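You operate a simulated robot arm through the tools that you are given. There is no shell and no other tool. Be economical: measure what you need, move in short steps, check, and stop when the job is done.

You run a simulated robot arm. Do the job below in one go: nothing can be reset, and whatever is moved stays where it is left.

Task
Run the middle tall rack to level 5, then park at level 2.
Fine: at the cream cabinet pull the stop button out and switch on; knob off at the end.

Only the result counts: the job must be done as asked and must still hold three seconds after the hand-in. Knocking over, shifting, dropping, spilling or breaking anything else fails it.

Robot
A 7-joint arm with a two-finger parallel gripper, fixed in place. Base frame: the origin is at the foot of the arm, x ahead of it, y to its left, z up. Lengths are in m, angles in rad, forces in N, time in s.
With the tool pointing down near the work surface it reaches from about 0.1 to 0.68 m from the base axis. Its first joint turns from -2.007 to 2.007 rad. Payload 3.91 kg.
The tool frame sits at the grasp point between the pads (the TCP): z along the fingers, y along the line on which they close. The tips reach 0.03 m beyond it. The gripper opens to 0.11 m. The fingers are 0.02 m wide and 0.01 m thick; the gripper's body (0.048 by 0.112 m) begins 0.055 m behind the TCP.
Orientation is told as [roll, pitch, yaw] about the base's x, y, z axes, in that order, counted from this pose: with the fingers straight down and closing along the base's y, the tool's x points along the base's -x, its y along +y and its z along -z.

Tools
- The arm moves only by the tool step_arm. Its argument "targets" is a list of rows, each a list of 7 numbers: the opening in per cent of the stroke, from 0 (shut) to 100 (fully open), then the shift along the base's x, y, z in m, then the turn, a rotation vector about the base's x, y, z in rad. In form: [[jaw, dx, dy, dz, wx, wy, wz], ...]. A call has 1 to 10 rows; each row shifts and turns the commanded pose from where the row before left it. A row lasts 0.2 s, in which the tool goes at most 0.05 m and 0.15 rad; a call with a longer step from one row to the next is refused whole, and so is a gripper value outside its range. Where a pose cannot be reached the arm comes as near as it can. A force on the tool above 40 N (or 10 N above the force at the start of the call, whichever is more), or a blocked arm, ends the call early, and 0.2 s more pass. The fingers move at their own pace (about 0.108 m/s each) and stop on an object; they squeeze with about 32 N. The grip force told is the motor's: it shows also when the fingers shut on nothing. Time passes only in rows, and 0.2 s behind the last, so rows that do not move let the fingers close. It gives the time, the measured TCP pose, the force on the tool (base axes), the opening and the grip force at its end, in the units of the frame above (readings bear some noise), and new pictures: "pictures" is both (left out), scene, wrist or none.
- Cameras (640 x 400 px; columns grow to the right, rows downward): "scene" is fixed at [0.2217, 0.6504, 1.7092]; the picture's right is [-0.98, -0.20, 0.00], its down [-0.18, 0.86, -0.47] and it looks along [0.09, -0.46, -0.88] (base axes); focal length 214 px, centre (320, 200). "wrist" rides on the gripper at [0.072, 0.017, -0.103] in the tool frame; the picture's right is [-0.23, 0.97, 0.00], its down [-0.76, -0.18, -0.62] and it looks along [-0.61, -0.14, 0.78] (tool axes); focal length 222 px, centre (320, 200). There is no depth. A picture from a camera that has moved, and an enlarged one, comes with that camera's place and axes in the base frame and with its lens.
- lift_body(by): slides the trunk up (or, below 0, down) by that many m; the arm rides with it, the base frame stays. It gives what a move gives, with no picture.
- close_up(camera, box): a new picture of the part [left, top, right, bottom] of that camera's present view, enlarged. The clock stands still meanwhile.
- hand_in(): hands the job in; it is judged then, once.

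Work in short steps. Places have to be worked out from the pictures, the camera data and where the tool is seen: move nearer, look again, correct. Check each grasp and each placing, and mend what went wrong. You have 120 turns and 170 pictures in all, those below and enlarged ones among them. Open the gripper and draw the arm clear of the work before you hand the job in, unless the task says otherwise; then end with one line.

The tools are called after "Request:" as name(argument=value, ...) on one line, values as JSON. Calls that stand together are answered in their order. step_arm: Moves the arm, as the interface text tells. Its arguments: {"type":"object","properties":{"targets":{"type":"array"},"pictures":{"type":"string","enum":["both","scene","wrist","none"]}},"required":["targets"]} The other tools are called the same way: lift_body (by) slides the trunk up or down; close_up (camera, box) takes an enlarged picture of a part of a camera's view; hand_in () hands the job in.

At the start:

```text
t: 0.0
ee_pos: [0.3848, 0.3829, 1.3687]
orientation: [-0.001, 0.002, 0.002]
ft_force: [0.0, -0.4, 0.3]
width: 0.1098
grasp_force: 0.2
trunk travel left (down, up): [-0.9, 0.09]
```

scene: 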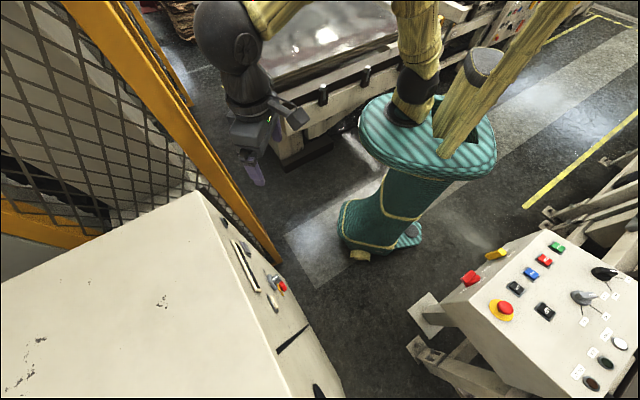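
wrist: 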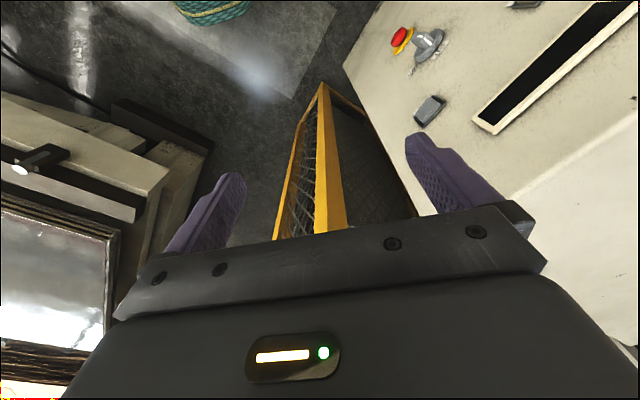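

I'll look closely at the cream cabinet and the console first, to find the controls.

Request:
close_up(camera="scene", box=[200, 190, 360, 400])

Request:
close_up(camera="scene", box=[440, 220, 640, 400])

Request:
close_up(camera="wrist", box=[340, 0, 640, 190])

Request:
close_up(camera="scene", box=[220, 0, 640, 200])

```text
1.90 times, centred on (280, 295) of scene
camera zoom: at [0.2217, 0.6504, 1.7092], right [-0.98, -0.2, 0.0], down [-0.18, 0.86, -0.47], along [0.09, -0.46, -0.88], focal length 408 px, centre (396, 19)
```

zoom: 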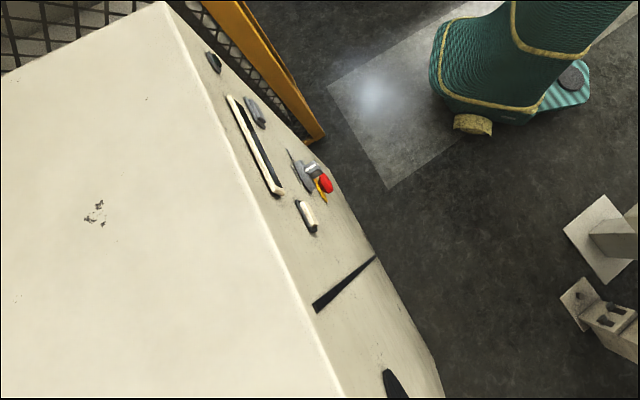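

```text
2.22 times, centred on (540, 310) of scene
camera zoom: at [0.2217, 0.6504, 1.7092], right [-0.98, -0.2, 0.0], down [-0.18, 0.86, -0.47], along [0.09, -0.46, -0.88], focal length 477 px, centre (-169, -44)
```

zoom: 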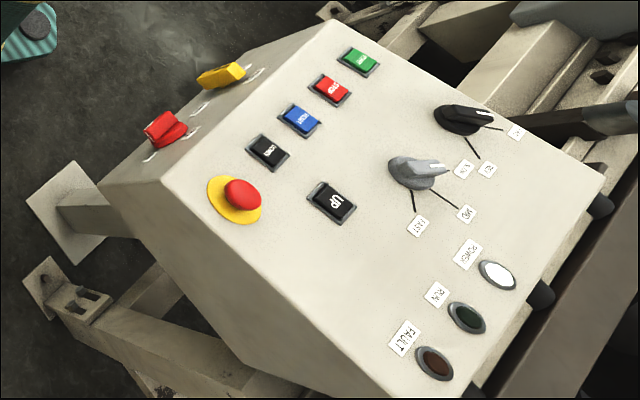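

```text
2.11 times, centred on (490, 95) of wrist
camera zoom: at [0.3126, 0.3999, 1.4728], right [0.23, 0.97, 0.0], down [0.76, -0.18, 0.62], along [0.61, -0.14, -0.78], focal length 468 px, centre (-38, 421)
```

zoom: 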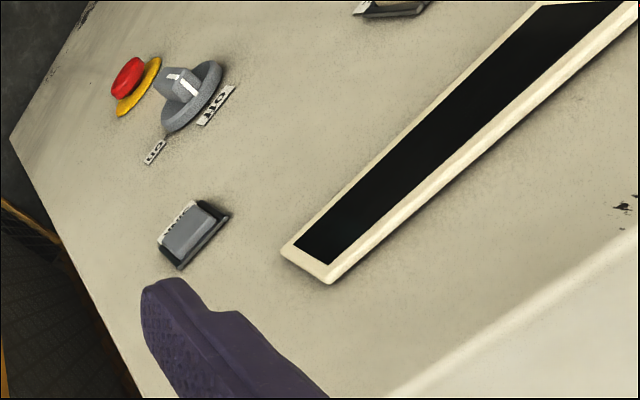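

```text
1.52 times, centred on (430, 100) of scene
camera zoom: at [0.2217, 0.6504, 1.7092], right [-0.98, -0.2, 0.0], down [-0.18, 0.86, -0.47], along [0.09, -0.46, -0.88], focal length 327 px, centre (152, 352)
```

zoom: 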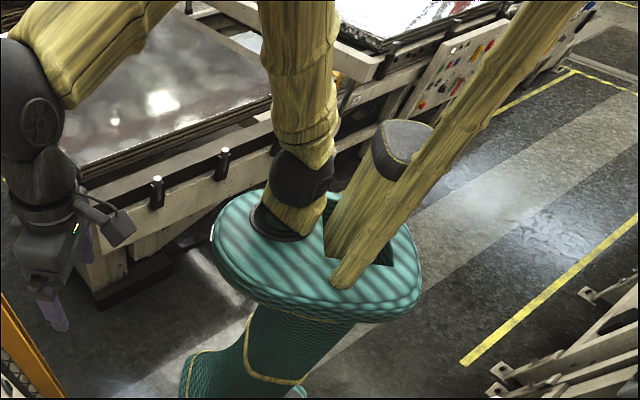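

The cabinet's panel is a near-vertical face towards the arm, with its normal roughly (-0.83,-0.56,0). The stop button is near (0.385,0.585,0.8) by triangulation. I back away and yaw the wrist camera to face it.

Request:
step_arm(targets=[[100, -0.03, -0.02, 0, 0, 0, 0.15], [100, -0.03, -0.02, 0, 0, 0, 0.15], [100, -0.03, -0.02, 0, 0, 0, 0.15], [100, -0.03, -0.02, 0, 0, 0, 0.15], [100, 0, 0, 0, 0, 0, 0.15]])

```text
t: 1.2
ee_pos: [0.2658, 0.3021, 1.3697]
orientation: [-0.001, 0.002, 0.754]
ft_force: [0.4, 0.5, -0.7]
width: 0.1101
grasp_force: 0.0
trunk travel left (down, up): [-0.9, 0.09]
camera wrist: at [0.2014, 0.2652, 1.4726], right [-0.5, 0.87, 0.0], down [0.68, 0.39, 0.62], along [0.54, 0.31, -0.78], focal length 222 px, centre (320, 200)
```

scene: 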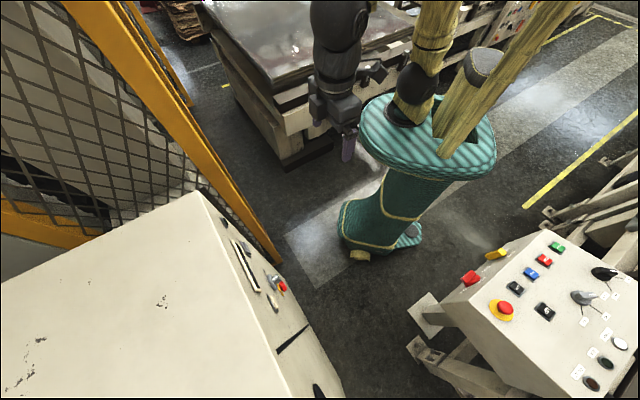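
wrist: 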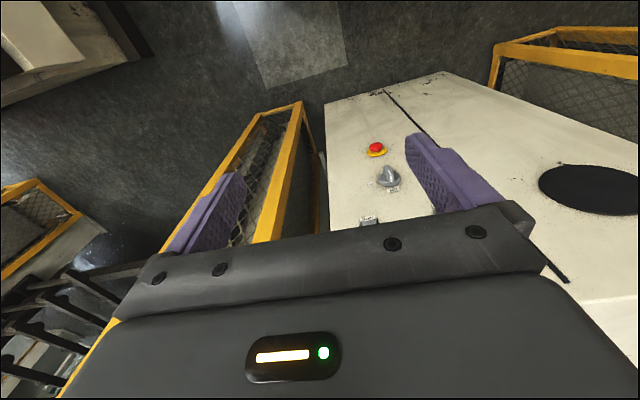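

The stop button and knob are now visible. I tilt the hand up towards the panel.

Request:
step_arm(targets=[[100, 0, 0, 0, 0.082, -0.122, 0], [100, 0, 0, 0, 0.082, -0.122, 0], [100, 0, 0, 0, 0.082, -0.122, 0], [100, 0, 0, 0, 0.082, -0.122, 0], [100, 0, 0, 0, 0.082, -0.122, 0]], pictures="wrist")

```text
t: 2.4
ee_pos: [0.2626, 0.3028, 1.3688]
orientation: [-0.14, -0.725, 0.805]
ft_force: [-0.3, 0.3, 0.7]
width: 0.11
grasp_force: 0.0
trunk travel left (down, up): [-0.9, 0.09]
camera wrist: at [0.1568, 0.2384, 1.3961], right [-0.51, 0.86, 0.05], down [0.16, 0.04, 0.99], along [0.84, 0.51, -0.16], focal length 222 px, centre (320, 200)
```

wrist: 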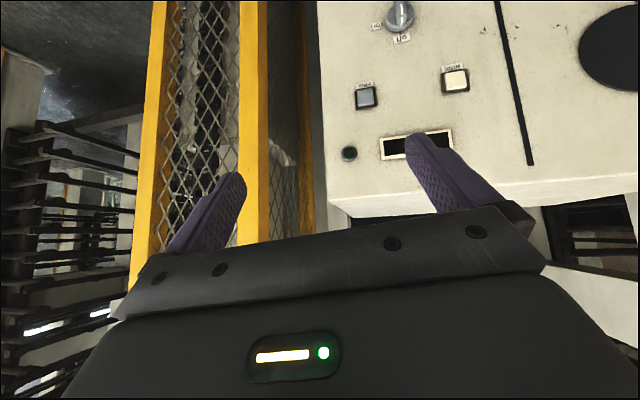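

The panel appears upside down: display on top, two square buttons below it, then knob, then stop. I'll zoom in.

Request:
close_up(camera="wrist", box=[320, 0, 520, 180])

Request:
close_up(camera="wrist", box=[0, 0, 320, 280])

Request:
close_up(camera="wrist", box=[500, 150, 640, 400])

```text
2.22 times, centred on (420, 90) of wrist
camera zoom: at [0.1568, 0.2384, 1.3961], right [-0.51, 0.86, 0.05], down [0.16, 0.04, 0.99], along [0.84, 0.51, -0.16], focal length 494 px, centre (98, 444)
```

zoom: 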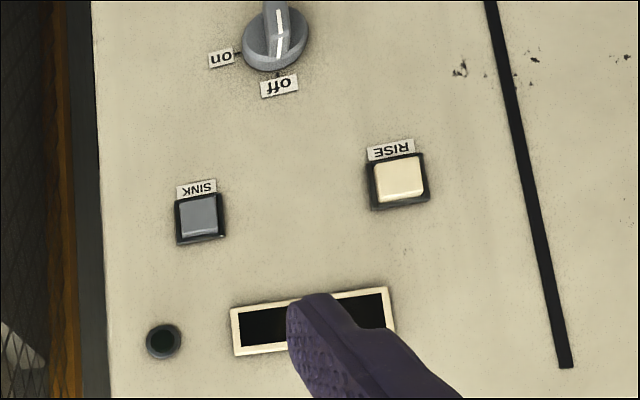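

```text
1.43 times, centred on (160, 140) of wrist
camera zoom: at [0.1568, 0.2384, 1.3961], right [-0.51, 0.86, 0.05], down [0.16, 0.04, 0.99], along [0.84, 0.51, -0.16], focal length 317 px, centre (549, 286)
```

zoom: 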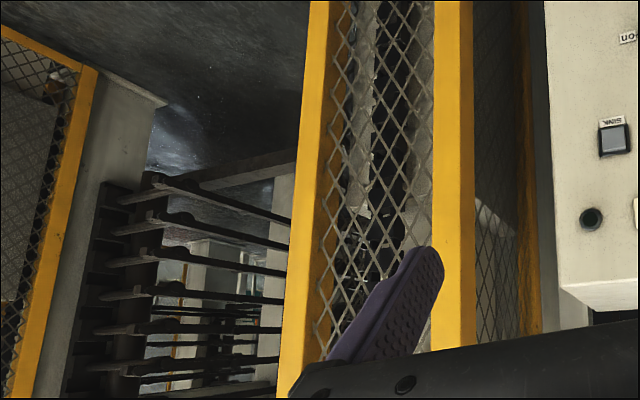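

```text
1.60 times, centred on (570, 275) of wrist
camera zoom: at [0.1568, 0.2384, 1.3961], right [-0.51, 0.86, 0.05], down [0.16, 0.04, 0.99], along [0.84, 0.51, -0.16], focal length 355 px, centre (-80, 80)
```

zoom: 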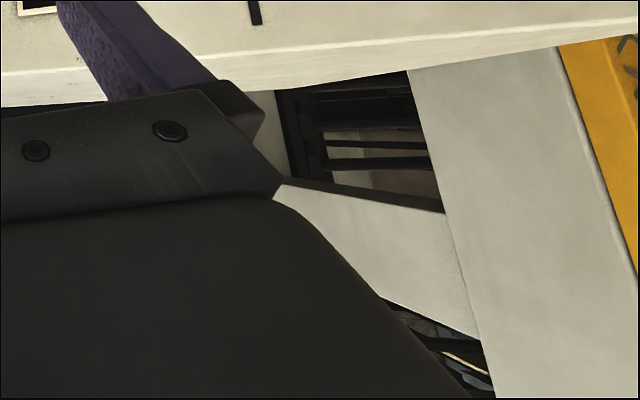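

The panel has RISE (white), SINK (grey), a display and a knob with OFF at top and ON at right (its true orientation), with the stop below. I lower the trunk to work level.

Request:
lift_body(by=-0.3)

Request:
step_arm(targets=[[0, 0, 0, 0, 0.082, -0.122, 0], [0, 0, 0, 0, 0.082, -0.122, 0], [0, 0, 0, 0, 0.082, -0.122, 0], [0, 0, 0, 0, 0.082, -0.122, 0], [0, 0, 0, 0, 0.082, -0.122, 0]])

```text
t: 5.4
ee_pos: [0.265, 0.304, 1.0691]
orientation: [-0.142, -0.724, 0.804]
ft_force: [0.4, 0.6, 0.1]
width: 0.1101
grasp_force: 0.0
trunk travel left (down, up): [-0.6, 0.39]
```

```text
t: 6.6
ee_pos: [0.279, 0.3675, 1.1075]
orientation: [-0.988, -1.384, 1.59]
ft_force: [0.3, 0.3, -0.1]
width: 0.0
grasp_force: 32.1
out of reach, approached as far as the arm can: row 2, 3, 4, 5
trunk travel left (down, up): [-0.6, 0.39]
camera wrist: at [0.1848, 0.31, 1.0444], right [-0.55, 0.83, 0.07], down [-0.42, -0.35, 0.84], along [0.72, 0.43, 0.54], focal length 222 px, centre (320, 200)
```

scene: 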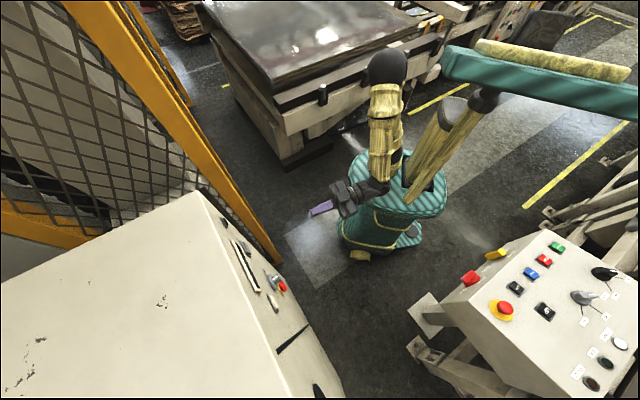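
wrist: 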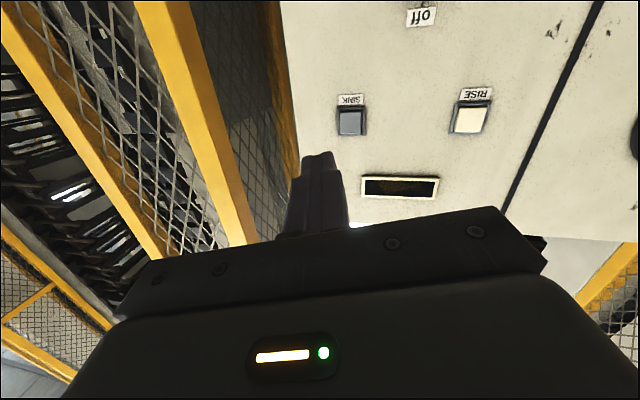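

Triangulating two views gives SINK (0.449,0.534,1.130), RISE (0.338,0.650,1.129), knob ≈(0.393,0.587,0.968) and stop ≈(0.385,0.58,0.80), with inward normal (0.72,0.69,0). I lower the trunk further and level the hand towards that normal.

Request:
lift_body(by=-0.25)

Request:
step_arm(targets=[[100, 0.01, 0.04, 0, 0, 0, 0], [100, 0.01, 0.04, 0, 0, 0, 0]])

```text
t: 9.2
ee_pos: [0.2792, 0.366, 0.8585]
orientation: [-0.994, -1.383, 1.594]
ft_force: [0.8, 0.7, 0.1]
width: 0.0
grasp_force: 31.7
trunk travel left (down, up): [-0.35, 0.64]
```

```text
t: 9.8
ee_pos: [0.2991, 0.447, 0.8579]
orientation: [-0.992, -1.385, 1.593]
ft_force: [-0.4, 0.0, 0.7]
width: 0.1098
grasp_force: 0.1
trunk travel left (down, up): [-0.35, 0.64]
camera wrist: at [0.2048, 0.3894, 0.7955], right [-0.55, 0.83, 0.07], down [-0.42, -0.35, 0.84], along [0.72, 0.43, 0.54], focal length 222 px, centre (320, 200)
```

scene: 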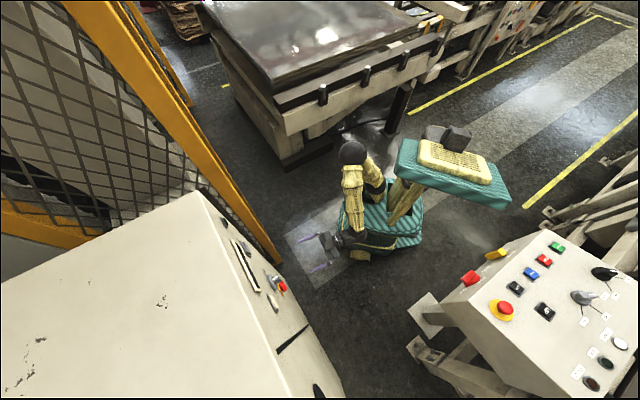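
wrist: 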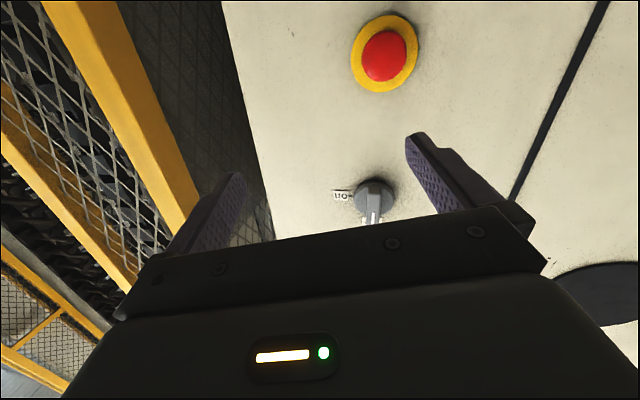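

The stop is at ≈(0.38,0.576,0.80) and the hand responds exactly to commands. I level the orientation and line up in front of the stop, 0.1 m off.

Request:
step_arm(targets=[[100, -0.004, 0.015, -0.02, 0.093, 0.011, 0.082], [100, -0.0045, 0.015, -0.02, 0.093, 0.011, 0.083], [100, 0, 0.0145, -0.018, 0, 0, 0]])

```text
t: 10.6
ee_pos: [0.2904, 0.4912, 0.8029]
orientation: [0.939, -1.569, -0.176]
ft_force: [0.1, -0.1, 0.9]
width: 0.11
grasp_force: 0.1
trunk travel left (down, up): [-0.35, 0.64]
camera wrist: at [0.2041, 0.4307, 0.7303], right [-0.67, 0.7, 0.23], down [-0.32, -0.56, 0.76], along [0.66, 0.44, 0.61], focal length 222 px, centre (320, 200)
```

scene: 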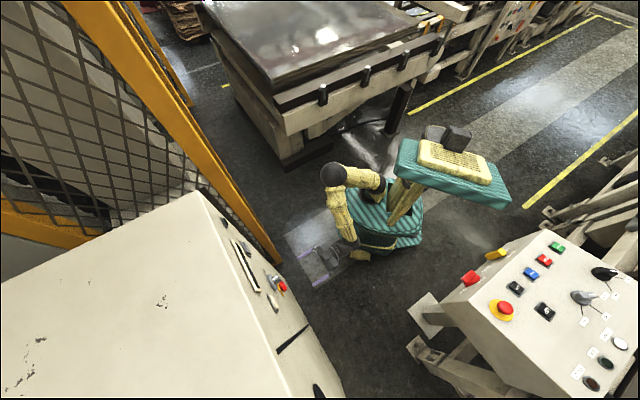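
wrist: 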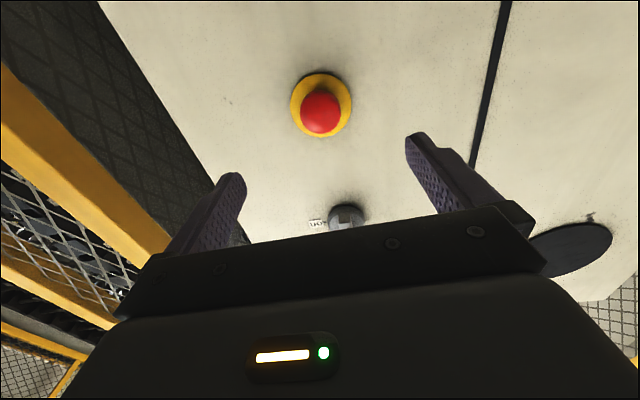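

The stop is centred ahead. I advance 0.07 with jaws part-closed and look.

Request:
step_arm(targets=[[70, 0.0165, 0.0175, -0.002, 0, 0, 0], [70, 0.0165, 0.0175, -0.002, 0, 0, 0], [70, 0.0165, 0.0175, 0, 0, 0, 0]], pictures="wrist")

```text
t: 11.4
ee_pos: [0.34, 0.5434, 0.7977]
orientation: [0.253, -1.568, 0.51]
ft_force: [-0.3, 0.1, 0.7]
width: 0.0768
grasp_force: 0.3
trunk travel left (down, up): [-0.35, 0.64]
camera wrist: at [0.2535, 0.4834, 0.7255], right [-0.67, 0.7, 0.23], down [-0.32, -0.56, 0.76], along [0.66, 0.44, 0.6], focal length 222 px, centre (320, 200)
```

wrist: 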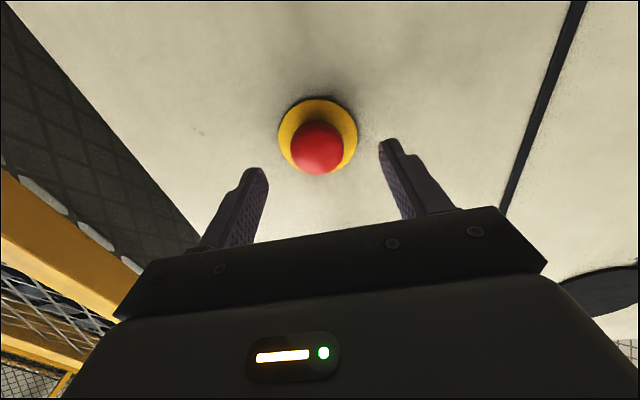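

The head centre lies about 0.07 further in along the normal. I advance another 0.04 and look again.

Request:
step_arm(targets=[[62, 0.0145, 0.014, 0.002, 0, 0, 0], [62, 0.0145, 0.014, 0.001, 0, 0, 0]], pictures="wrist")

```text
t: 12.0
ee_pos: [0.3695, 0.5713, 0.8004]
orientation: [0.423, -1.569, 0.343]
ft_force: [-0.1, 0.2, -0.3]
width: 0.0682
grasp_force: 0.2
trunk travel left (down, up): [-0.35, 0.64]
camera wrist: at [0.2834, 0.5121, 0.7282], right [-0.67, 0.7, 0.23], down [-0.33, -0.56, 0.76], along [0.66, 0.44, 0.61], focal length 222 px, centre (320, 200)
```

wrist: 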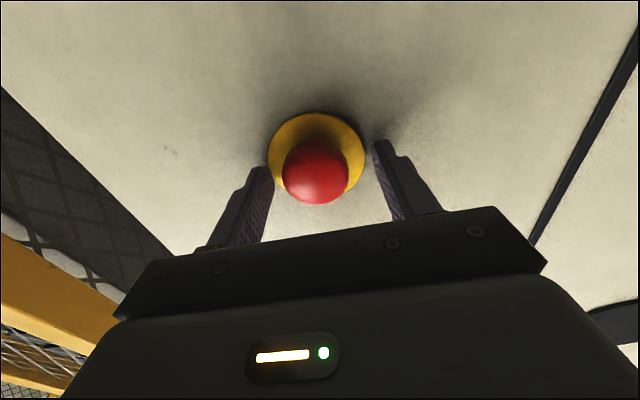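

The fingers bracket the head. I nudge in 0.008, correct laterally by 0.003 and close.

Request:
step_arm(targets=[[62, 0.008, 0.0035, 0.0, 0, 0, 0], [0, 0, 0, 0, 0, 0, 0], [0, 0, 0, 0, 0, 0, 0], [0, 0, 0, 0, 0, 0, 0]], pictures="wrist")

```text
t: 12.7
ee_pos: [0.373, 0.5757, 0.8013]
orientation: [-0.301, -1.565, 1.076]
ft_force: [-15.7, -30.1, 3.7]
width: 0.0458
grasp_force: 31.7
trunk travel left (down, up): [-0.35, 0.64]
stopped in row 3: the force on the tool passed its limit (the readings are from after the stop); the commanded pose is now the measured one
camera wrist: at [0.2869, 0.5132, 0.7286], right [-0.68, 0.7, 0.23], down [-0.32, -0.56, 0.76], along [0.66, 0.45, 0.6], focal length 222 px, centre (320, 200)
```

wrist: 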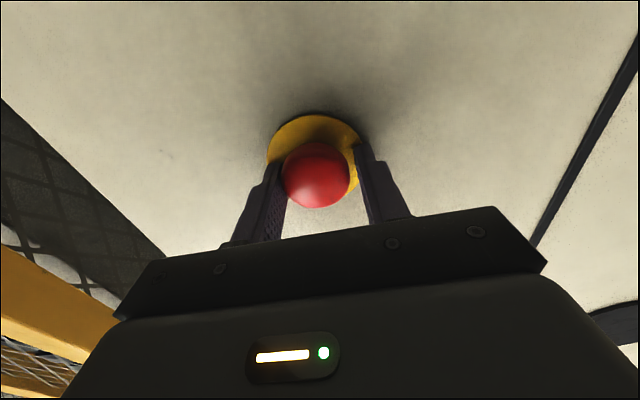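

The head is gripped at 0.046 m. I pull straight back along the normal.

Request:
step_arm(targets=[[0, -0.0036, -0.0035, 0, 0, 0, 0], [0, -0.0036, -0.0035, 0, 0, 0, 0], [0, -0.0036, -0.0035, 0, 0, 0, 0], [0, -0.0036, -0.0035, 0, 0, 0, 0]], pictures="wrist")

```text
t: 13.7
ee_pos: [0.3665, 0.5634, 0.7986]
orientation: [0.158, -1.564, 0.608]
ft_force: [28.2, 13.1, 11.0]
width: 0.0403
grasp_force: 45.6
trunk travel left (down, up): [-0.35, 0.64]
camera wrist: at [0.2781, 0.5025, 0.7271], right [-0.68, 0.7, 0.23], down [-0.32, -0.56, 0.77], along [0.66, 0.44, 0.6], focal length 222 px, centre (320, 200)
```

wrist: 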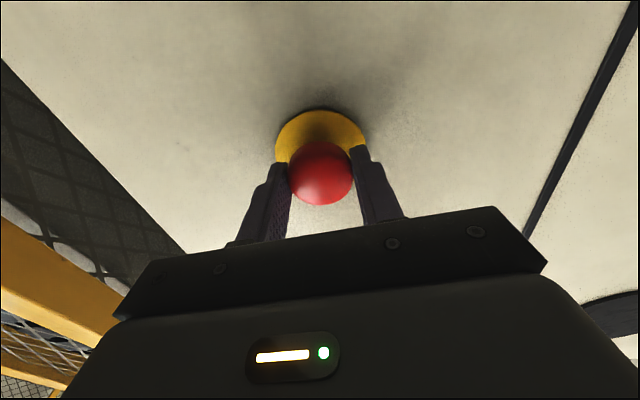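

There is tension of about 30 N and the head looks further out. I pull a bit more to make sure it latches out.

Request:
step_arm(targets=[[0, -0.0036, -0.0035, 0, 0, 0, 0], [0, -0.0036, -0.0035, 0, 0, 0, 0]], pictures="wrist")

```text
t: 14.3
ee_pos: [0.3542, 0.5548, 0.7976]
orientation: [0.047, -1.558, 0.725]
ft_force: [23.1, -8.6, 0.3]
width: 0.039
grasp_force: 44.6
trunk travel left (down, up): [-0.35, 0.64]
camera wrist: at [0.2684, 0.4931, 0.7254], right [-0.68, 0.7, 0.23], down [-0.32, -0.55, 0.77], along [0.67, 0.45, 0.6], focal length 222 px, centre (320, 200)
```

wrist: 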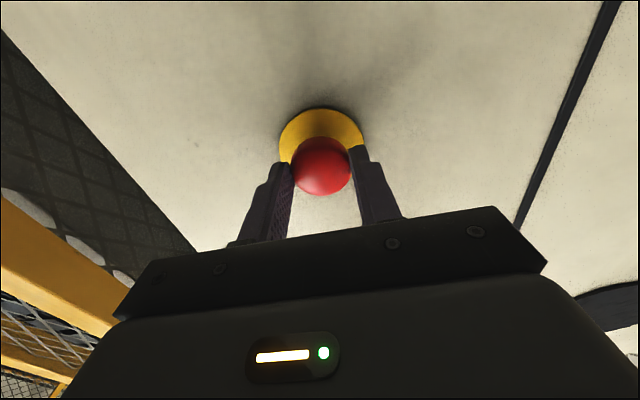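

The pads are beginning to slide along the dome. I release and back to the earlier viewpoint to compare the button's height.

Request:
step_arm(targets=[[70, 0, 0, 0, 0, 0, 0], [70, 0, 0, 0, 0, 0, 0], [70, -0.014, -0.0115, 0, 0, 0, 0]], pictures="wrist")

```text
t: 15.1
ee_pos: [0.3398, 0.5451, 0.7995]
orientation: [0.016, -1.562, 0.759]
ft_force: [-0.1, -0.3, 0.0]
width: 0.0772
grasp_force: 0.1
trunk travel left (down, up): [-0.35, 0.64]
camera wrist: at [0.2536, 0.4836, 0.7277], right [-0.68, 0.7, 0.23], down [-0.32, -0.56, 0.77], along [0.66, 0.45, 0.6], focal length 222 px, centre (320, 200)
```

wrist: 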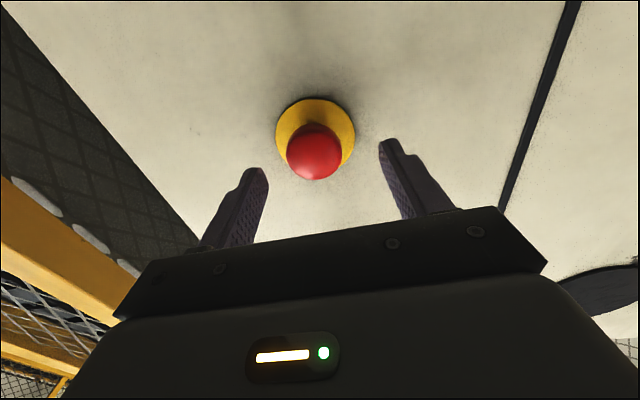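

The head now sits visibly further out from its ring and stayed there. Next I back off and rise to the knob.

Request:
step_arm(targets=[[70, -0.022, -0.021, 0, 0, 0, 0], [70, -0.02, -0.019, 0.02, 0, 0, 0], [70, 0, 0, 0.045, 0, 0, 0], [70, 0, 0, 0.045, 0, 0, 0], [70, 0, 0, 0.045, 0, 0, 0]], pictures="wrist")

```text
t: 16.3
ee_pos: [0.2976, 0.5004, 0.9537]
orientation: [-0.097, -1.561, 0.874]
ft_force: [1.3, 0.1, -0.1]
width: 0.077
grasp_force: 0.1
trunk travel left (down, up): [-0.35, 0.64]
camera wrist: at [0.2113, 0.4391, 0.8822], right [-0.68, 0.7, 0.23], down [-0.32, -0.56, 0.77], along [0.66, 0.45, 0.6], focal length 222 px, centre (320, 200)
```

wrist: 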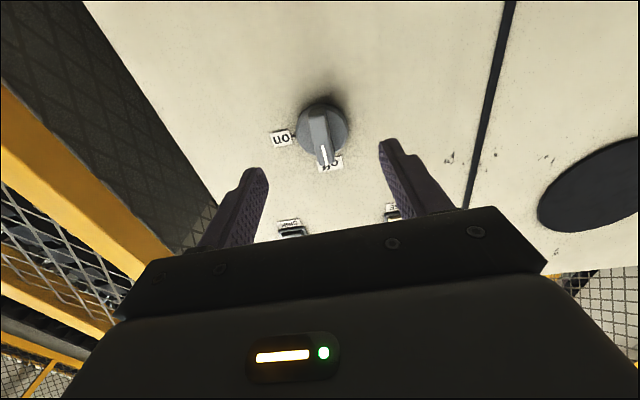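

The knob is at ≈(0.392,0.588,0.967) with its bar vertical. I raise 0.013 and approach, then zoom.

Request:
step_arm(targets=[[60, 0.015, 0.014, 0.007, 0, 0, 0], [60, 0.016, 0.0135, 0.006, 0, 0, 0], [60, 0.01, 0.009, 0, 0, 0, 0]], pictures="none")

Request:
close_up(camera="wrist", box=[200, 60, 440, 220])

```text
t: 17.1
ee_pos: [0.3399, 0.5388, 0.9674]
orientation: [-0.07, -1.564, 0.847]
ft_force: [-0.7, -0.7, -0.2]
width: 0.0658
grasp_force: 0.0
trunk travel left (down, up): [-0.35, 0.64]
```

```text
2.50 times, centred on (320, 140) of wrist
camera zoom: at [0.2529, 0.4782, 0.8966], right [-0.68, 0.7, 0.23], down [-0.32, -0.56, 0.77], along [0.66, 0.45, 0.6], focal length 555 px, centre (320, 350)
```

zoom: 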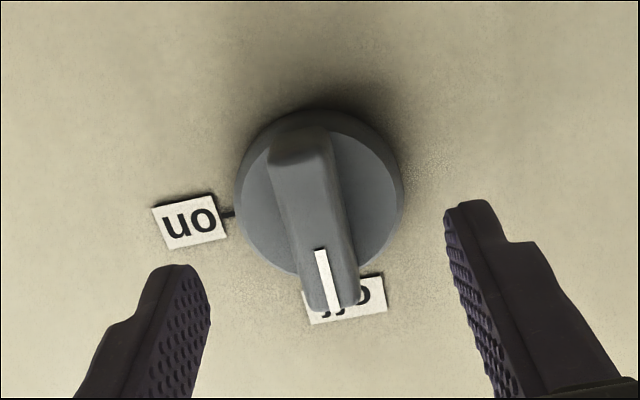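

The bar is vertical and centred between the fingers. I advance 0.04 and close on it.

Request:
step_arm(targets=[[60, 0.0145, 0.014, 0, 0, 0, 0], [60, 0.0145, 0.014, 0, 0, 0, 0], [0, 0, 0, 0, 0, 0, 0], [0, 0, 0, 0, 0, 0, 0], [0, 0, 0, 0, 0, 0, 0]], pictures="wrist")

```text
t: 18.3
ee_pos: [0.3676, 0.568, 0.9676]
orientation: [0.036, -1.561, 0.737]
ft_force: [3.2, -12.1, -6.2]
width: 0.0529
grasp_force: 45.1
trunk travel left (down, up): [-0.35, 0.64]
camera wrist: at [0.2828, 0.5066, 0.8953], right [-0.68, 0.7, 0.23], down [-0.32, -0.56, 0.77], along [0.66, 0.45, 0.6], focal length 222 px, centre (320, 200)
```

wrist: 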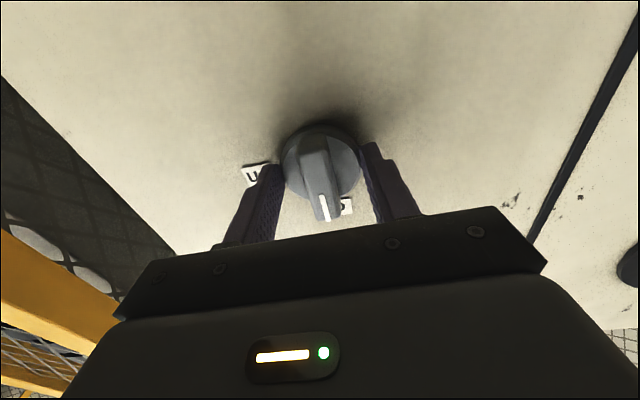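

The fingers closed on the round skirt (0.053), not the bar. I open, back off 0.014 and close again.

Request:
step_arm(targets=[[60, 0, 0, 0, 0, 0, 0], [60, -0.01, -0.0097, 0, 0, 0, 0], [0, 0, 0, 0, 0, 0, 0], [0, 0, 0, 0, 0, 0, 0], [0, 0, 0, 0, 0, 0, 0]], pictures="wrist")

```text
t: 19.5
ee_pos: [0.3584, 0.557, 0.9667]
orientation: [0.041, -1.561, 0.728]
ft_force: [4.9, -7.7, -3.0]
width: 0.0179
grasp_force: 44.9
trunk travel left (down, up): [-0.35, 0.64]
camera wrist: at [0.2732, 0.497, 0.8952], right [-0.68, 0.7, 0.23], down [-0.32, -0.56, 0.77], along [0.66, 0.45, 0.6], focal length 222 px, centre (320, 200)
```

wrist: 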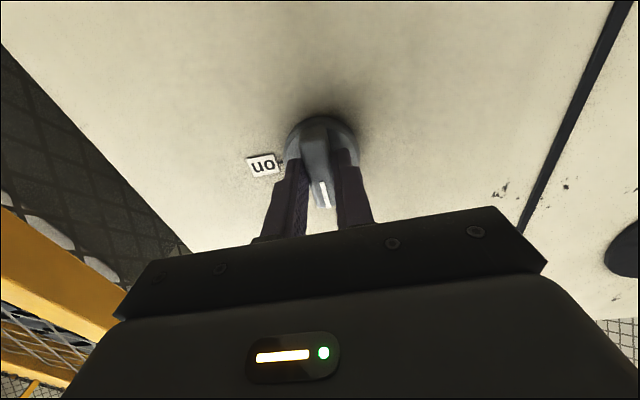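

The bar is gripped (0.018). I turn clockwise about the inward normal towards ON, first half.

Request:
step_arm(targets=[[0, 0, 0, 0, 0.106, 0.102, 0], [0, 0, 0, 0, 0.106, 0.102, 0], [0, 0, 0, 0, 0.106, 0.102, 0], [0, 0, 0, 0, 0.106, 0.102, 0], [0, 0, 0, 0, 0.106, 0.102, 0]], pictures="wrist")

```text
t: 20.7
ee_pos: [0.3585, 0.5593, 0.9681]
orientation: [1.573, -0.833, -0.794]
ft_force: [14.9, 14.2, 13.5]
width: 0.018
grasp_force: 44.7
trunk travel left (down, up): [-0.35, 0.64]
camera wrist: at [0.2415, 0.5296, 0.9249], right [-0.4, 0.4, 0.82], down [0.01, -0.9, 0.44], along [0.92, 0.18, 0.36], focal length 222 px, centre (320, 200)
```

wrist: 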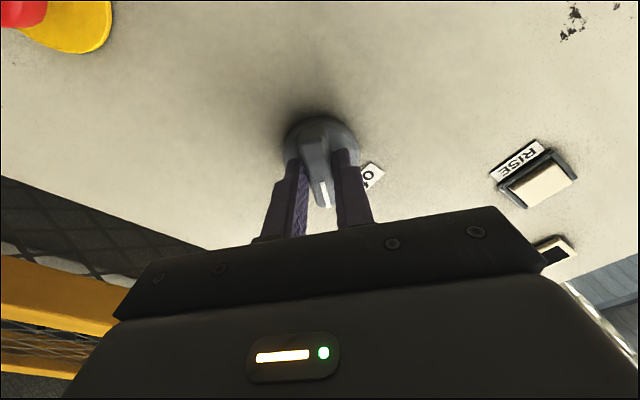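

It is turning with the hand. I continue to 90°.

Request:
step_arm(targets=[[0, 0.001, 0.001, 0, 0.106, 0.102, 0], [0, 0, 0, 0, 0.106, 0.102, 0], [0, 0, 0, 0, 0.106, 0.102, 0], [0, 0, 0, 0, 0.106, 0.102, 0], [0, 0, 0, 0, 0.106, 0.102, 0], [0, 0, 0, 0, 0.07, 0.067, 0]], pictures="wrist")

```text
t: 22.1
ee_pos: [0.358, 0.5601, 0.9684]
orientation: [1.586, -0.003, -0.793]
ft_force: [9.7, 16.2, 30.2]
width: 0.0178
grasp_force: 44.5
trunk travel left (down, up): [-0.35, 0.64]
camera wrist: at [0.2326, 0.5383, 0.9846], right [0.15, -0.17, 0.97], down [0.09, -0.98, -0.18], along [0.98, 0.12, -0.13], focal length 222 px, centre (320, 200)
```

wrist: 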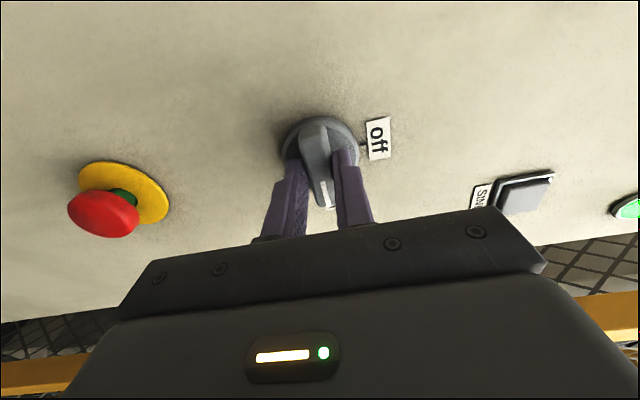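

The stop shows its green collar (released) and the panel's lamp is lit green. I release, back off and rise to read the display.

Request:
step_arm(targets=[[60, 0, 0, 0, 0, 0, 0], [60, -0.025, -0.024, 0, 0, 0, 0], [30, -0.025, -0.024, 0.04, 0, 0, 0], [0, 0, 0, 0.045, 0, 0, 0], [0, 0, 0, 0.045, 0, 0, 0]], pictures="wrist")

```text
refused: row 3 steps farther than a row can; nothing moved
```

Row 3 was slightly too long, so I resend with smaller steps.

Request:
step_arm(targets=[[60, 0, 0, 0, 0, 0, 0], [60, -0.025, -0.024, 0, 0, 0, 0], [30, -0.02, -0.019, 0.03, 0, 0, 0], [0, 0, 0, 0.045, 0, 0, 0], [0, 0, 0, 0.045, 0, 0, 0]], pictures="wrist")

```text
t: 23.3
ee_pos: [0.3113, 0.5162, 1.0862]
orientation: [1.578, -0.004, -0.799]
ft_force: [0.5, -0.2, 0.6]
width: 0.0
grasp_force: 32.4
trunk travel left (down, up): [-0.35, 0.64]
camera wrist: at [0.1868, 0.4957, 1.1018], right [0.15, -0.16, 0.97], down [0.09, -0.98, -0.18], along [0.98, 0.11, -0.13], focal length 222 px, centre (320, 200)
```

wrist: 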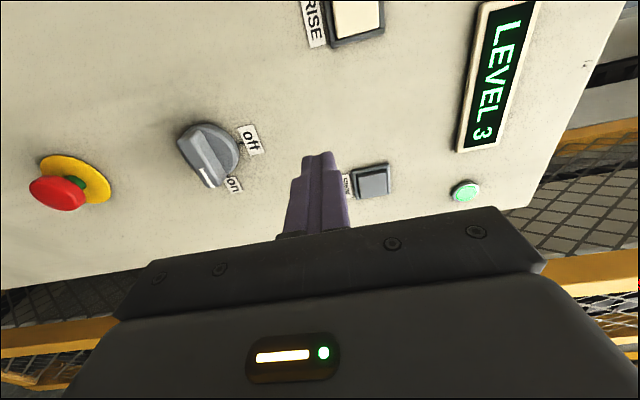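

Display reads LEVEL 3 and the power is on. I move the closed fingertips in front of RISE (≈(0.34,0.648,1.130)).

Request:
step_arm(targets=[[0, -0.012, 0.03, 0.022, 0, 0, 0], [0, -0.013, 0.033, 0.022, 0, 0, 0], [0, 0.0065, 0.0254, 0, 0, 0, 0]], pictures="wrist")

```text
t: 24.1
ee_pos: [0.2942, 0.6066, 1.1329]
orientation: [1.58, -0.004, -0.798]
ft_force: [-0.1, 1.1, 0.6]
width: 0.0
grasp_force: 31.9
trunk travel left (down, up): [-0.35, 0.64]
camera wrist: at [0.1689, 0.586, 1.1479], right [0.15, -0.17, 0.97], down [0.09, -0.98, -0.18], along [0.98, 0.11, -0.13], focal length 222 px, centre (320, 200)
```

wrist: 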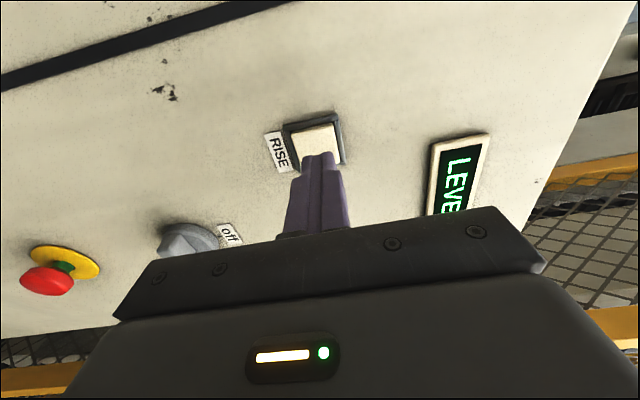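

The tip line projects right onto the button face. I press briefly and withdraw to read.

Request:
step_arm(targets=[[0, 0.018, 0.0173, 0, 0, 0, 0], [0, 0.0072, 0.0069, 0, 0, 0, 0]], pictures="wrist")

```text
t: 24.7
ee_pos: [0.3154, 0.6289, 1.133]
orientation: [1.58, -0.003, -0.793]
ft_force: [-17.8, -20.8, -9.9]
width: 0.0
grasp_force: 32.2
trunk travel left (down, up): [-0.35, 0.64]
camera wrist: at [0.191, 0.6074, 1.1478], right [0.15, -0.17, 0.97], down [0.09, -0.98, -0.18], along [0.98, 0.12, -0.13], focal length 222 px, centre (320, 200)
```

wrist: 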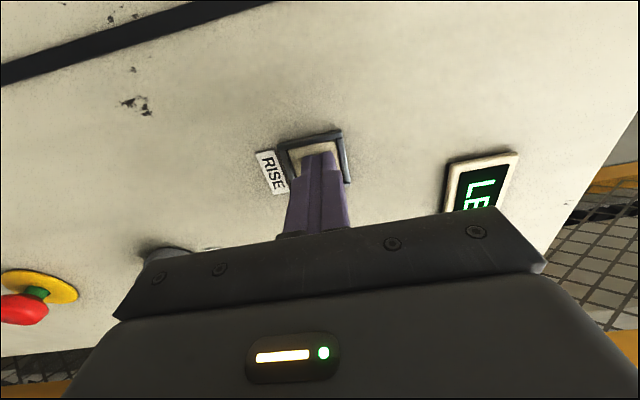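

The button is pressed (about 27 N). I withdraw and shift right to read the digit.

Request:
step_arm(targets=[[0, -0.025, -0.024, 0, 0, 0, 0], [0, -0.012, -0.012, 0, 0, 0, 0], [0, 0.02, -0.045, 0, 0, 0, 0]], pictures="wrist")

```text
t: 25.5
ee_pos: [0.3022, 0.5497, 1.1304]
orientation: [1.579, -0.006, -0.799]
ft_force: [-0.1, -0.3, -0.2]
width: 0.0
grasp_force: 31.4
trunk travel left (down, up): [-0.35, 0.64]
camera wrist: at [0.1775, 0.529, 1.1454], right [0.15, -0.16, 0.97], down [0.09, -0.98, -0.18], along [0.98, 0.11, -0.13], focal length 222 px, centre (320, 200)
```

wrist: 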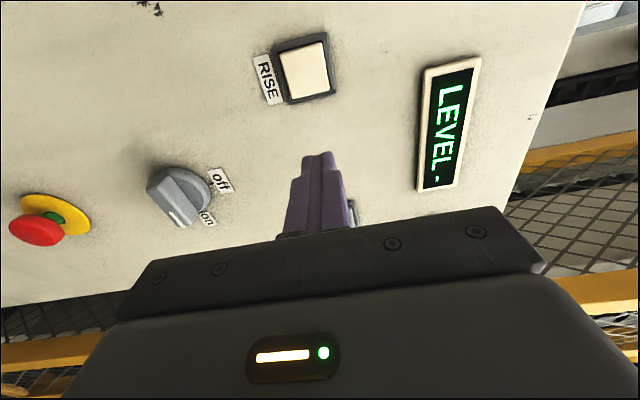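

It reads "LEVEL -", so it is between levels. I wait a little to see whether it moves on by itself.

Request:
step_arm(targets=[[0, 0, 0, 0, 0, 0, 0], [0, 0, 0, 0, 0, 0, 0], [0, 0, 0, 0, 0, 0, 0], [0, 0, 0, 0, 0, 0, 0], [0, 0, 0, 0, 0, 0, 0]], pictures="wrist")

Request:
step_arm(targets=[[0, 0, 0, 0, 0, 0, 0], [0, 0, 0, 0, 0, 0, 0], [0, 0, 0, 0, 0, 0, 0], [0, 0, 0, 0, 0, 0, 0], [0, 0, 0, 0, 0, 0, 0]], pictures="wrist")

```text
t: 26.7
ee_pos: [0.3023, 0.5493, 1.1307]
orientation: [1.58, -0.004, -0.797]
ft_force: [0.3, 0.2, 0.3]
width: 0.0
grasp_force: 32.1
trunk travel left (down, up): [-0.35, 0.64]
camera wrist: at [0.1775, 0.5288, 1.1457], right [0.15, -0.17, 0.97], down [0.09, -0.98, -0.18], along [0.98, 0.11, -0.13], focal length 222 px, centre (320, 200)
```

wrist: 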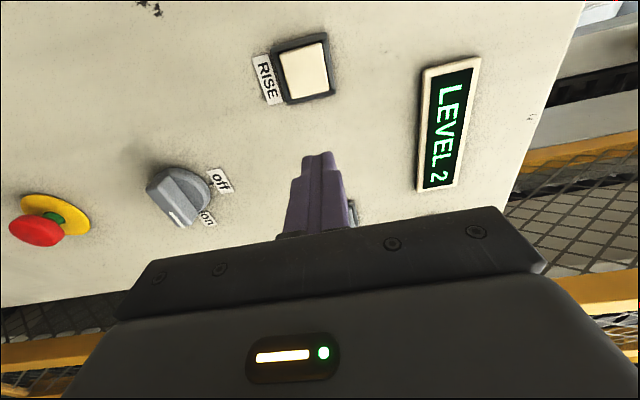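

```text
t: 27.9
ee_pos: [0.3027, 0.5495, 1.131]
orientation: [1.579, -0.003, -0.797]
ft_force: [0.5, 0.1, -0.1]
width: 0.0
grasp_force: 32.2
trunk travel left (down, up): [-0.35, 0.64]
camera wrist: at [0.1775, 0.5288, 1.1457], right [0.15, -0.17, 0.97], down [0.09, -0.98, -0.18], along [0.98, 0.11, -0.13], focal length 222 px, centre (320, 200)
```

wrist: 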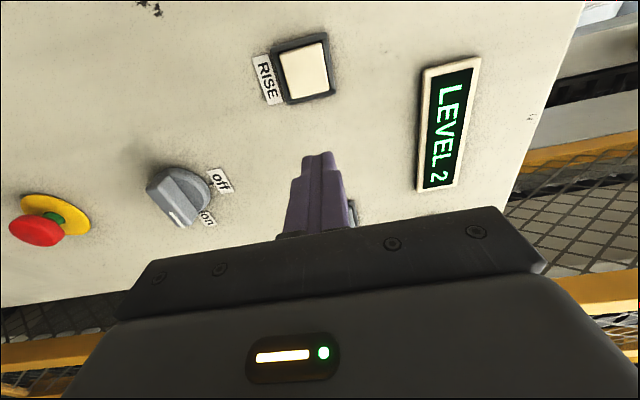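

A press steps one level, and RISE lowered the number to 2 (stable). So SINK should raise it. I move in front of SINK.

Request:
step_arm(targets=[[0, 0.026, -0.0271, 0, 0, 0, 0], [0, 0.026, -0.0271, 0, 0, 0, 0], [0, 0.026, -0.0271, 0, 0, 0, 0], [0, 0.0225, 0.0215, 0, 0, 0, 0]], pictures="wrist")

```text
t: 28.9
ee_pos: [0.4056, 0.4901, 1.1294]
orientation: [1.579, -0.003, -0.797]
ft_force: [-0.4, -0.5, 0.8]
width: 0.0
grasp_force: 32.3
trunk travel left (down, up): [-0.35, 0.64]
camera wrist: at [0.2799, 0.4691, 1.1448], right [0.15, -0.17, 0.97], down [0.09, -0.98, -0.18], along [0.98, 0.11, -0.13], focal length 222 px, centre (320, 200)
```

wrist: 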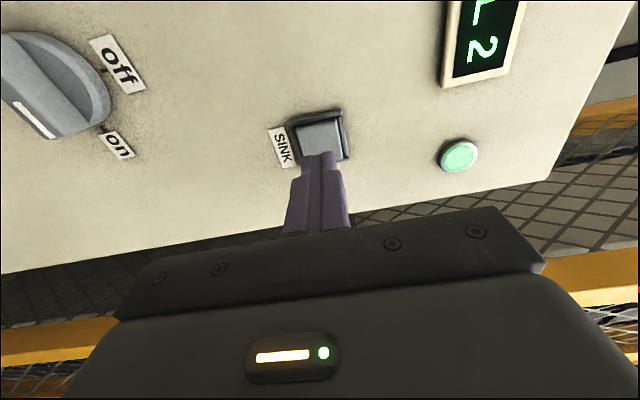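

The digit and the lamp are visible from here. I press SINK once, retreat and wait.

Request:
step_arm(targets=[[0, 0.018, 0.0173, 0, 0, 0, 0], [0, 0.0072, 0.0069, 0, 0, 0, 0], [0, -0.0072, -0.0069, 0, 0, 0, 0], [0, -0.018, -0.0173, 0, 0, 0, 0], [0, 0, 0, 0, 0, 0, 0], [0, 0, 0, 0, 0, 0, 0], [0, 0, 0, 0, 0, 0, 0], [0, 0, 0, 0, 0, 0, 0], [0, 0, 0, 0, 0, 0, 0], [0, 0, 0, 0, 0, 0, 0]], pictures="wrist")

```text
t: 31.1
ee_pos: [0.4033, 0.4887, 1.1319]
orientation: [1.579, -0.004, -0.796]
ft_force: [0.0, 0.8, -0.7]
width: 0.0003
grasp_force: 32.3
trunk travel left (down, up): [-0.35, 0.64]
camera wrist: at [0.279, 0.4684, 1.1459], right [0.15, -0.17, 0.97], down [0.09, -0.98, -0.18], along [0.98, 0.11, -0.13], focal length 222 px, centre (320, 200)
```

wrist: 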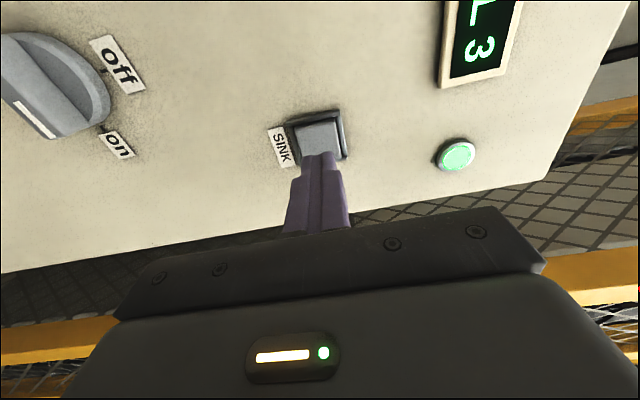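

SINK moved it to 3. I press again.

Request:
step_arm(targets=[[0, 0.018, 0.0173, 0, 0, 0, 0], [0, 0.0072, 0.0069, 0, 0, 0, 0], [0, -0.0072, -0.0069, 0, 0, 0, 0], [0, -0.018, -0.0173, 0, 0, 0, 0], [0, 0, 0, 0, 0, 0, 0], [0, 0, 0, 0, 0, 0, 0], [0, 0, 0, 0, 0, 0, 0], [0, 0, 0, 0, 0, 0, 0], [0, 0, 0, 0, 0, 0, 0], [0, 0, 0, 0, 0, 0, 0]], pictures="wrist")

```text
t: 33.3
ee_pos: [0.4028, 0.4895, 1.1311]
orientation: [1.578, -0.004, -0.797]
ft_force: [0.4, -0.3, 0.3]
width: 0.0001
grasp_force: 31.2
trunk travel left (down, up): [-0.35, 0.64]
camera wrist: at [0.2788, 0.4673, 1.1469], right [0.15, -0.17, 0.97], down [0.09, -0.98, -0.18], along [0.98, 0.11, -0.13], focal length 222 px, centre (320, 200)
```

wrist: 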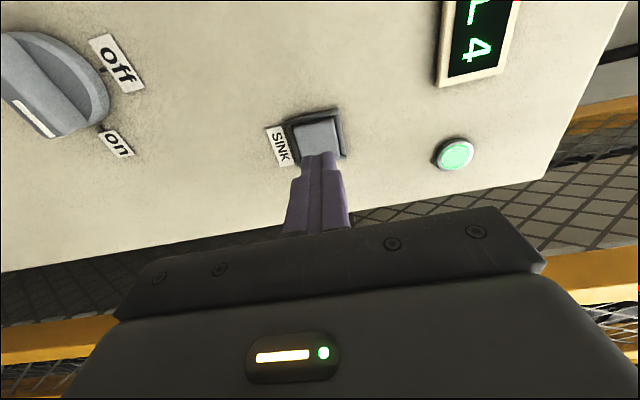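

Level 4; one more press for 5.

Request:
step_arm(targets=[[0, 0.0185, 0.0178, 0, 0, 0, 0], [0, 0.0072, 0.0069, 0, 0, 0, 0], [0, -0.0072, -0.0069, 0, 0, 0, 0], [0, -0.018, -0.0173, 0, 0, 0, 0], [0, 0, 0, 0, 0, 0, 0], [0, 0, 0, 0, 0, 0, 0], [0, 0, 0, 0, 0, 0, 0], [0, 0, 0, 0, 0, 0, 0], [0, 0, 0, 0, 0, 0, 0], [0, 0, 0, 0, 0, 0, 0]], pictures="wrist")

```text
t: 35.5
ee_pos: [0.4045, 0.4875, 1.1297]
orientation: [1.579, -0.003, -0.796]
ft_force: [0.2, 0.3, 0.1]
width: 0.0
grasp_force: 32.1
trunk travel left (down, up): [-0.35, 0.64]
camera wrist: at [0.2792, 0.4671, 1.1449], right [0.15, -0.17, 0.97], down [0.09, -0.98, -0.18], along [0.98, 0.11, -0.13], focal length 222 px, centre (320, 200)
```

wrist: 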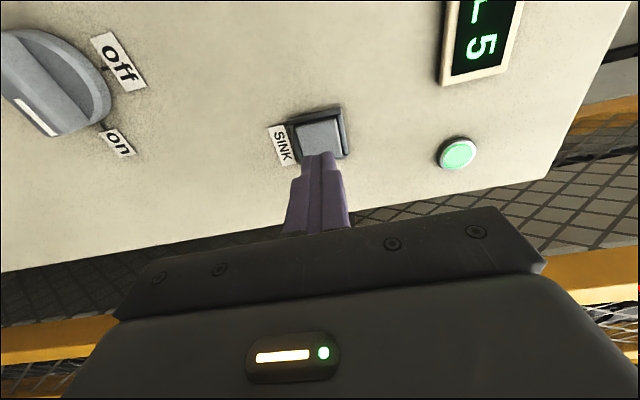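

Level 5 reached. I slide across to RISE, one press at a time back to 2.

Request:
step_arm(targets=[[0, -0.0275, 0.0298, 0, 0, 0, 0], [0, -0.0275, 0.0298, 0.001, 0, 0, 0], [0, -0.0275, 0.0298, 0.001, 0, 0, 0], [0, -0.0275, 0.0298, 0, 0, 0, 0]], pictures="wrist")

```text
t: 36.5
ee_pos: [0.2942, 0.6079, 1.1335]
orientation: [1.579, -0.004, -0.797]
ft_force: [-0.5, -0.4, 0.4]
width: 0.0001
grasp_force: 32.0
trunk travel left (down, up): [-0.35, 0.64]
camera wrist: at [0.1693, 0.5879, 1.1491], right [0.15, -0.17, 0.97], down [0.09, -0.98, -0.18], along [0.98, 0.11, -0.13], focal length 222 px, centre (320, 200)
```

wrist: 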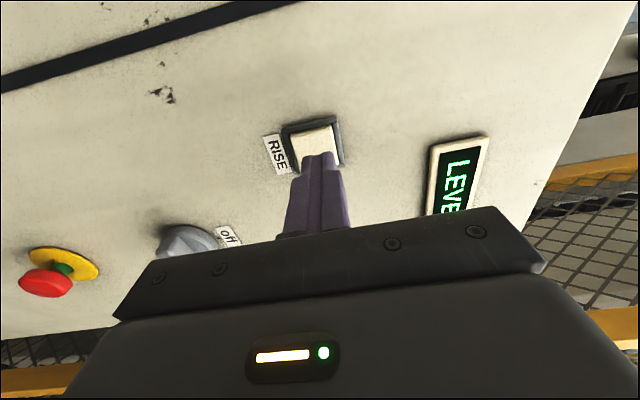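

Press RISE once, then step aside to read the digit.

Request:
step_arm(targets=[[0, 0.018, 0.0173, 0, 0, 0, 0], [0, 0.0072, 0.0069, 0, 0, 0, 0], [0, -0.0072, -0.0069, 0, 0, 0, 0], [0, -0.018, -0.0173, 0, 0, 0, 0], [0, 0.033, -0.035, 0, 0, 0, 0], [0, 0, 0, 0, 0, 0, 0], [0, 0, 0, 0, 0, 0, 0], [0, 0, 0, 0, 0, 0, 0], [0, 0, 0, 0, 0, 0, 0], [0, 0, 0, 0, 0, 0, 0]], pictures="wrist")

```text
t: 38.7
ee_pos: [0.3262, 0.5725, 1.1336]
orientation: [1.58, -0.004, -0.797]
ft_force: [0.1, 0.4, 0.7]
width: 0.0002
grasp_force: 32.1
trunk travel left (down, up): [-0.35, 0.64]
camera wrist: at [0.2014, 0.5519, 1.1483], right [0.15, -0.17, 0.97], down [0.09, -0.98, -0.18], along [0.98, 0.11, -0.13], focal length 222 px, centre (320, 200)
```

wrist: 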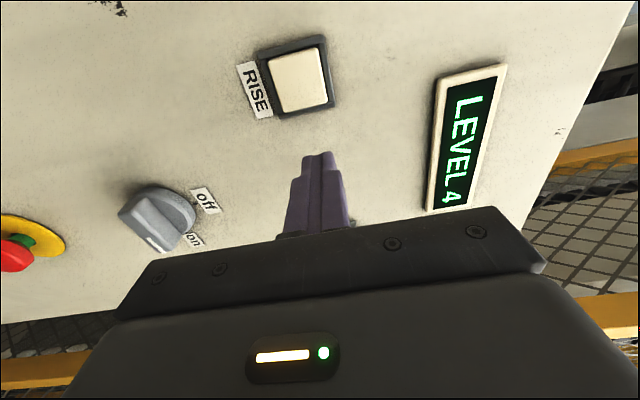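

Level 4. Same again, starting from and returning to this spot.

Request:
step_arm(targets=[[0, -0.033, 0.035, 0, 0, 0, 0], [0, 0.018, 0.0173, 0, 0, 0, 0], [0, 0.0072, 0.0069, 0, 0, 0, 0], [0, -0.0072, -0.0069, 0, 0, 0, 0], [0, -0.018, -0.0173, 0, 0, 0, 0], [0, 0.033, -0.035, 0, 0, 0, 0], [0, 0, 0, 0, 0, 0, 0], [0, 0, 0, 0, 0, 0, 0], [0, 0, 0, 0, 0, 0, 0], [0, 0, 0, 0, 0, 0, 0]], pictures="wrist")

```text
t: 40.9
ee_pos: [0.3266, 0.5731, 1.1351]
orientation: [1.58, -0.003, -0.798]
ft_force: [0.3, -0.5, -0.3]
width: 0.0003
grasp_force: 31.7
trunk travel left (down, up): [-0.35, 0.64]
camera wrist: at [0.2022, 0.553, 1.1502], right [0.15, -0.17, 0.97], down [0.09, -0.98, -0.18], along [0.98, 0.11, -0.13], focal length 222 px, centre (320, 200)
```

wrist: 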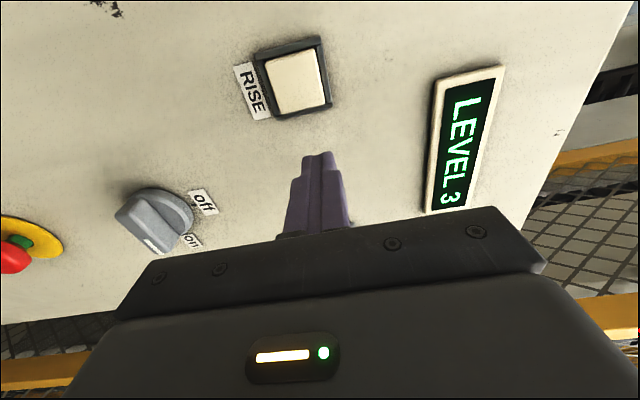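

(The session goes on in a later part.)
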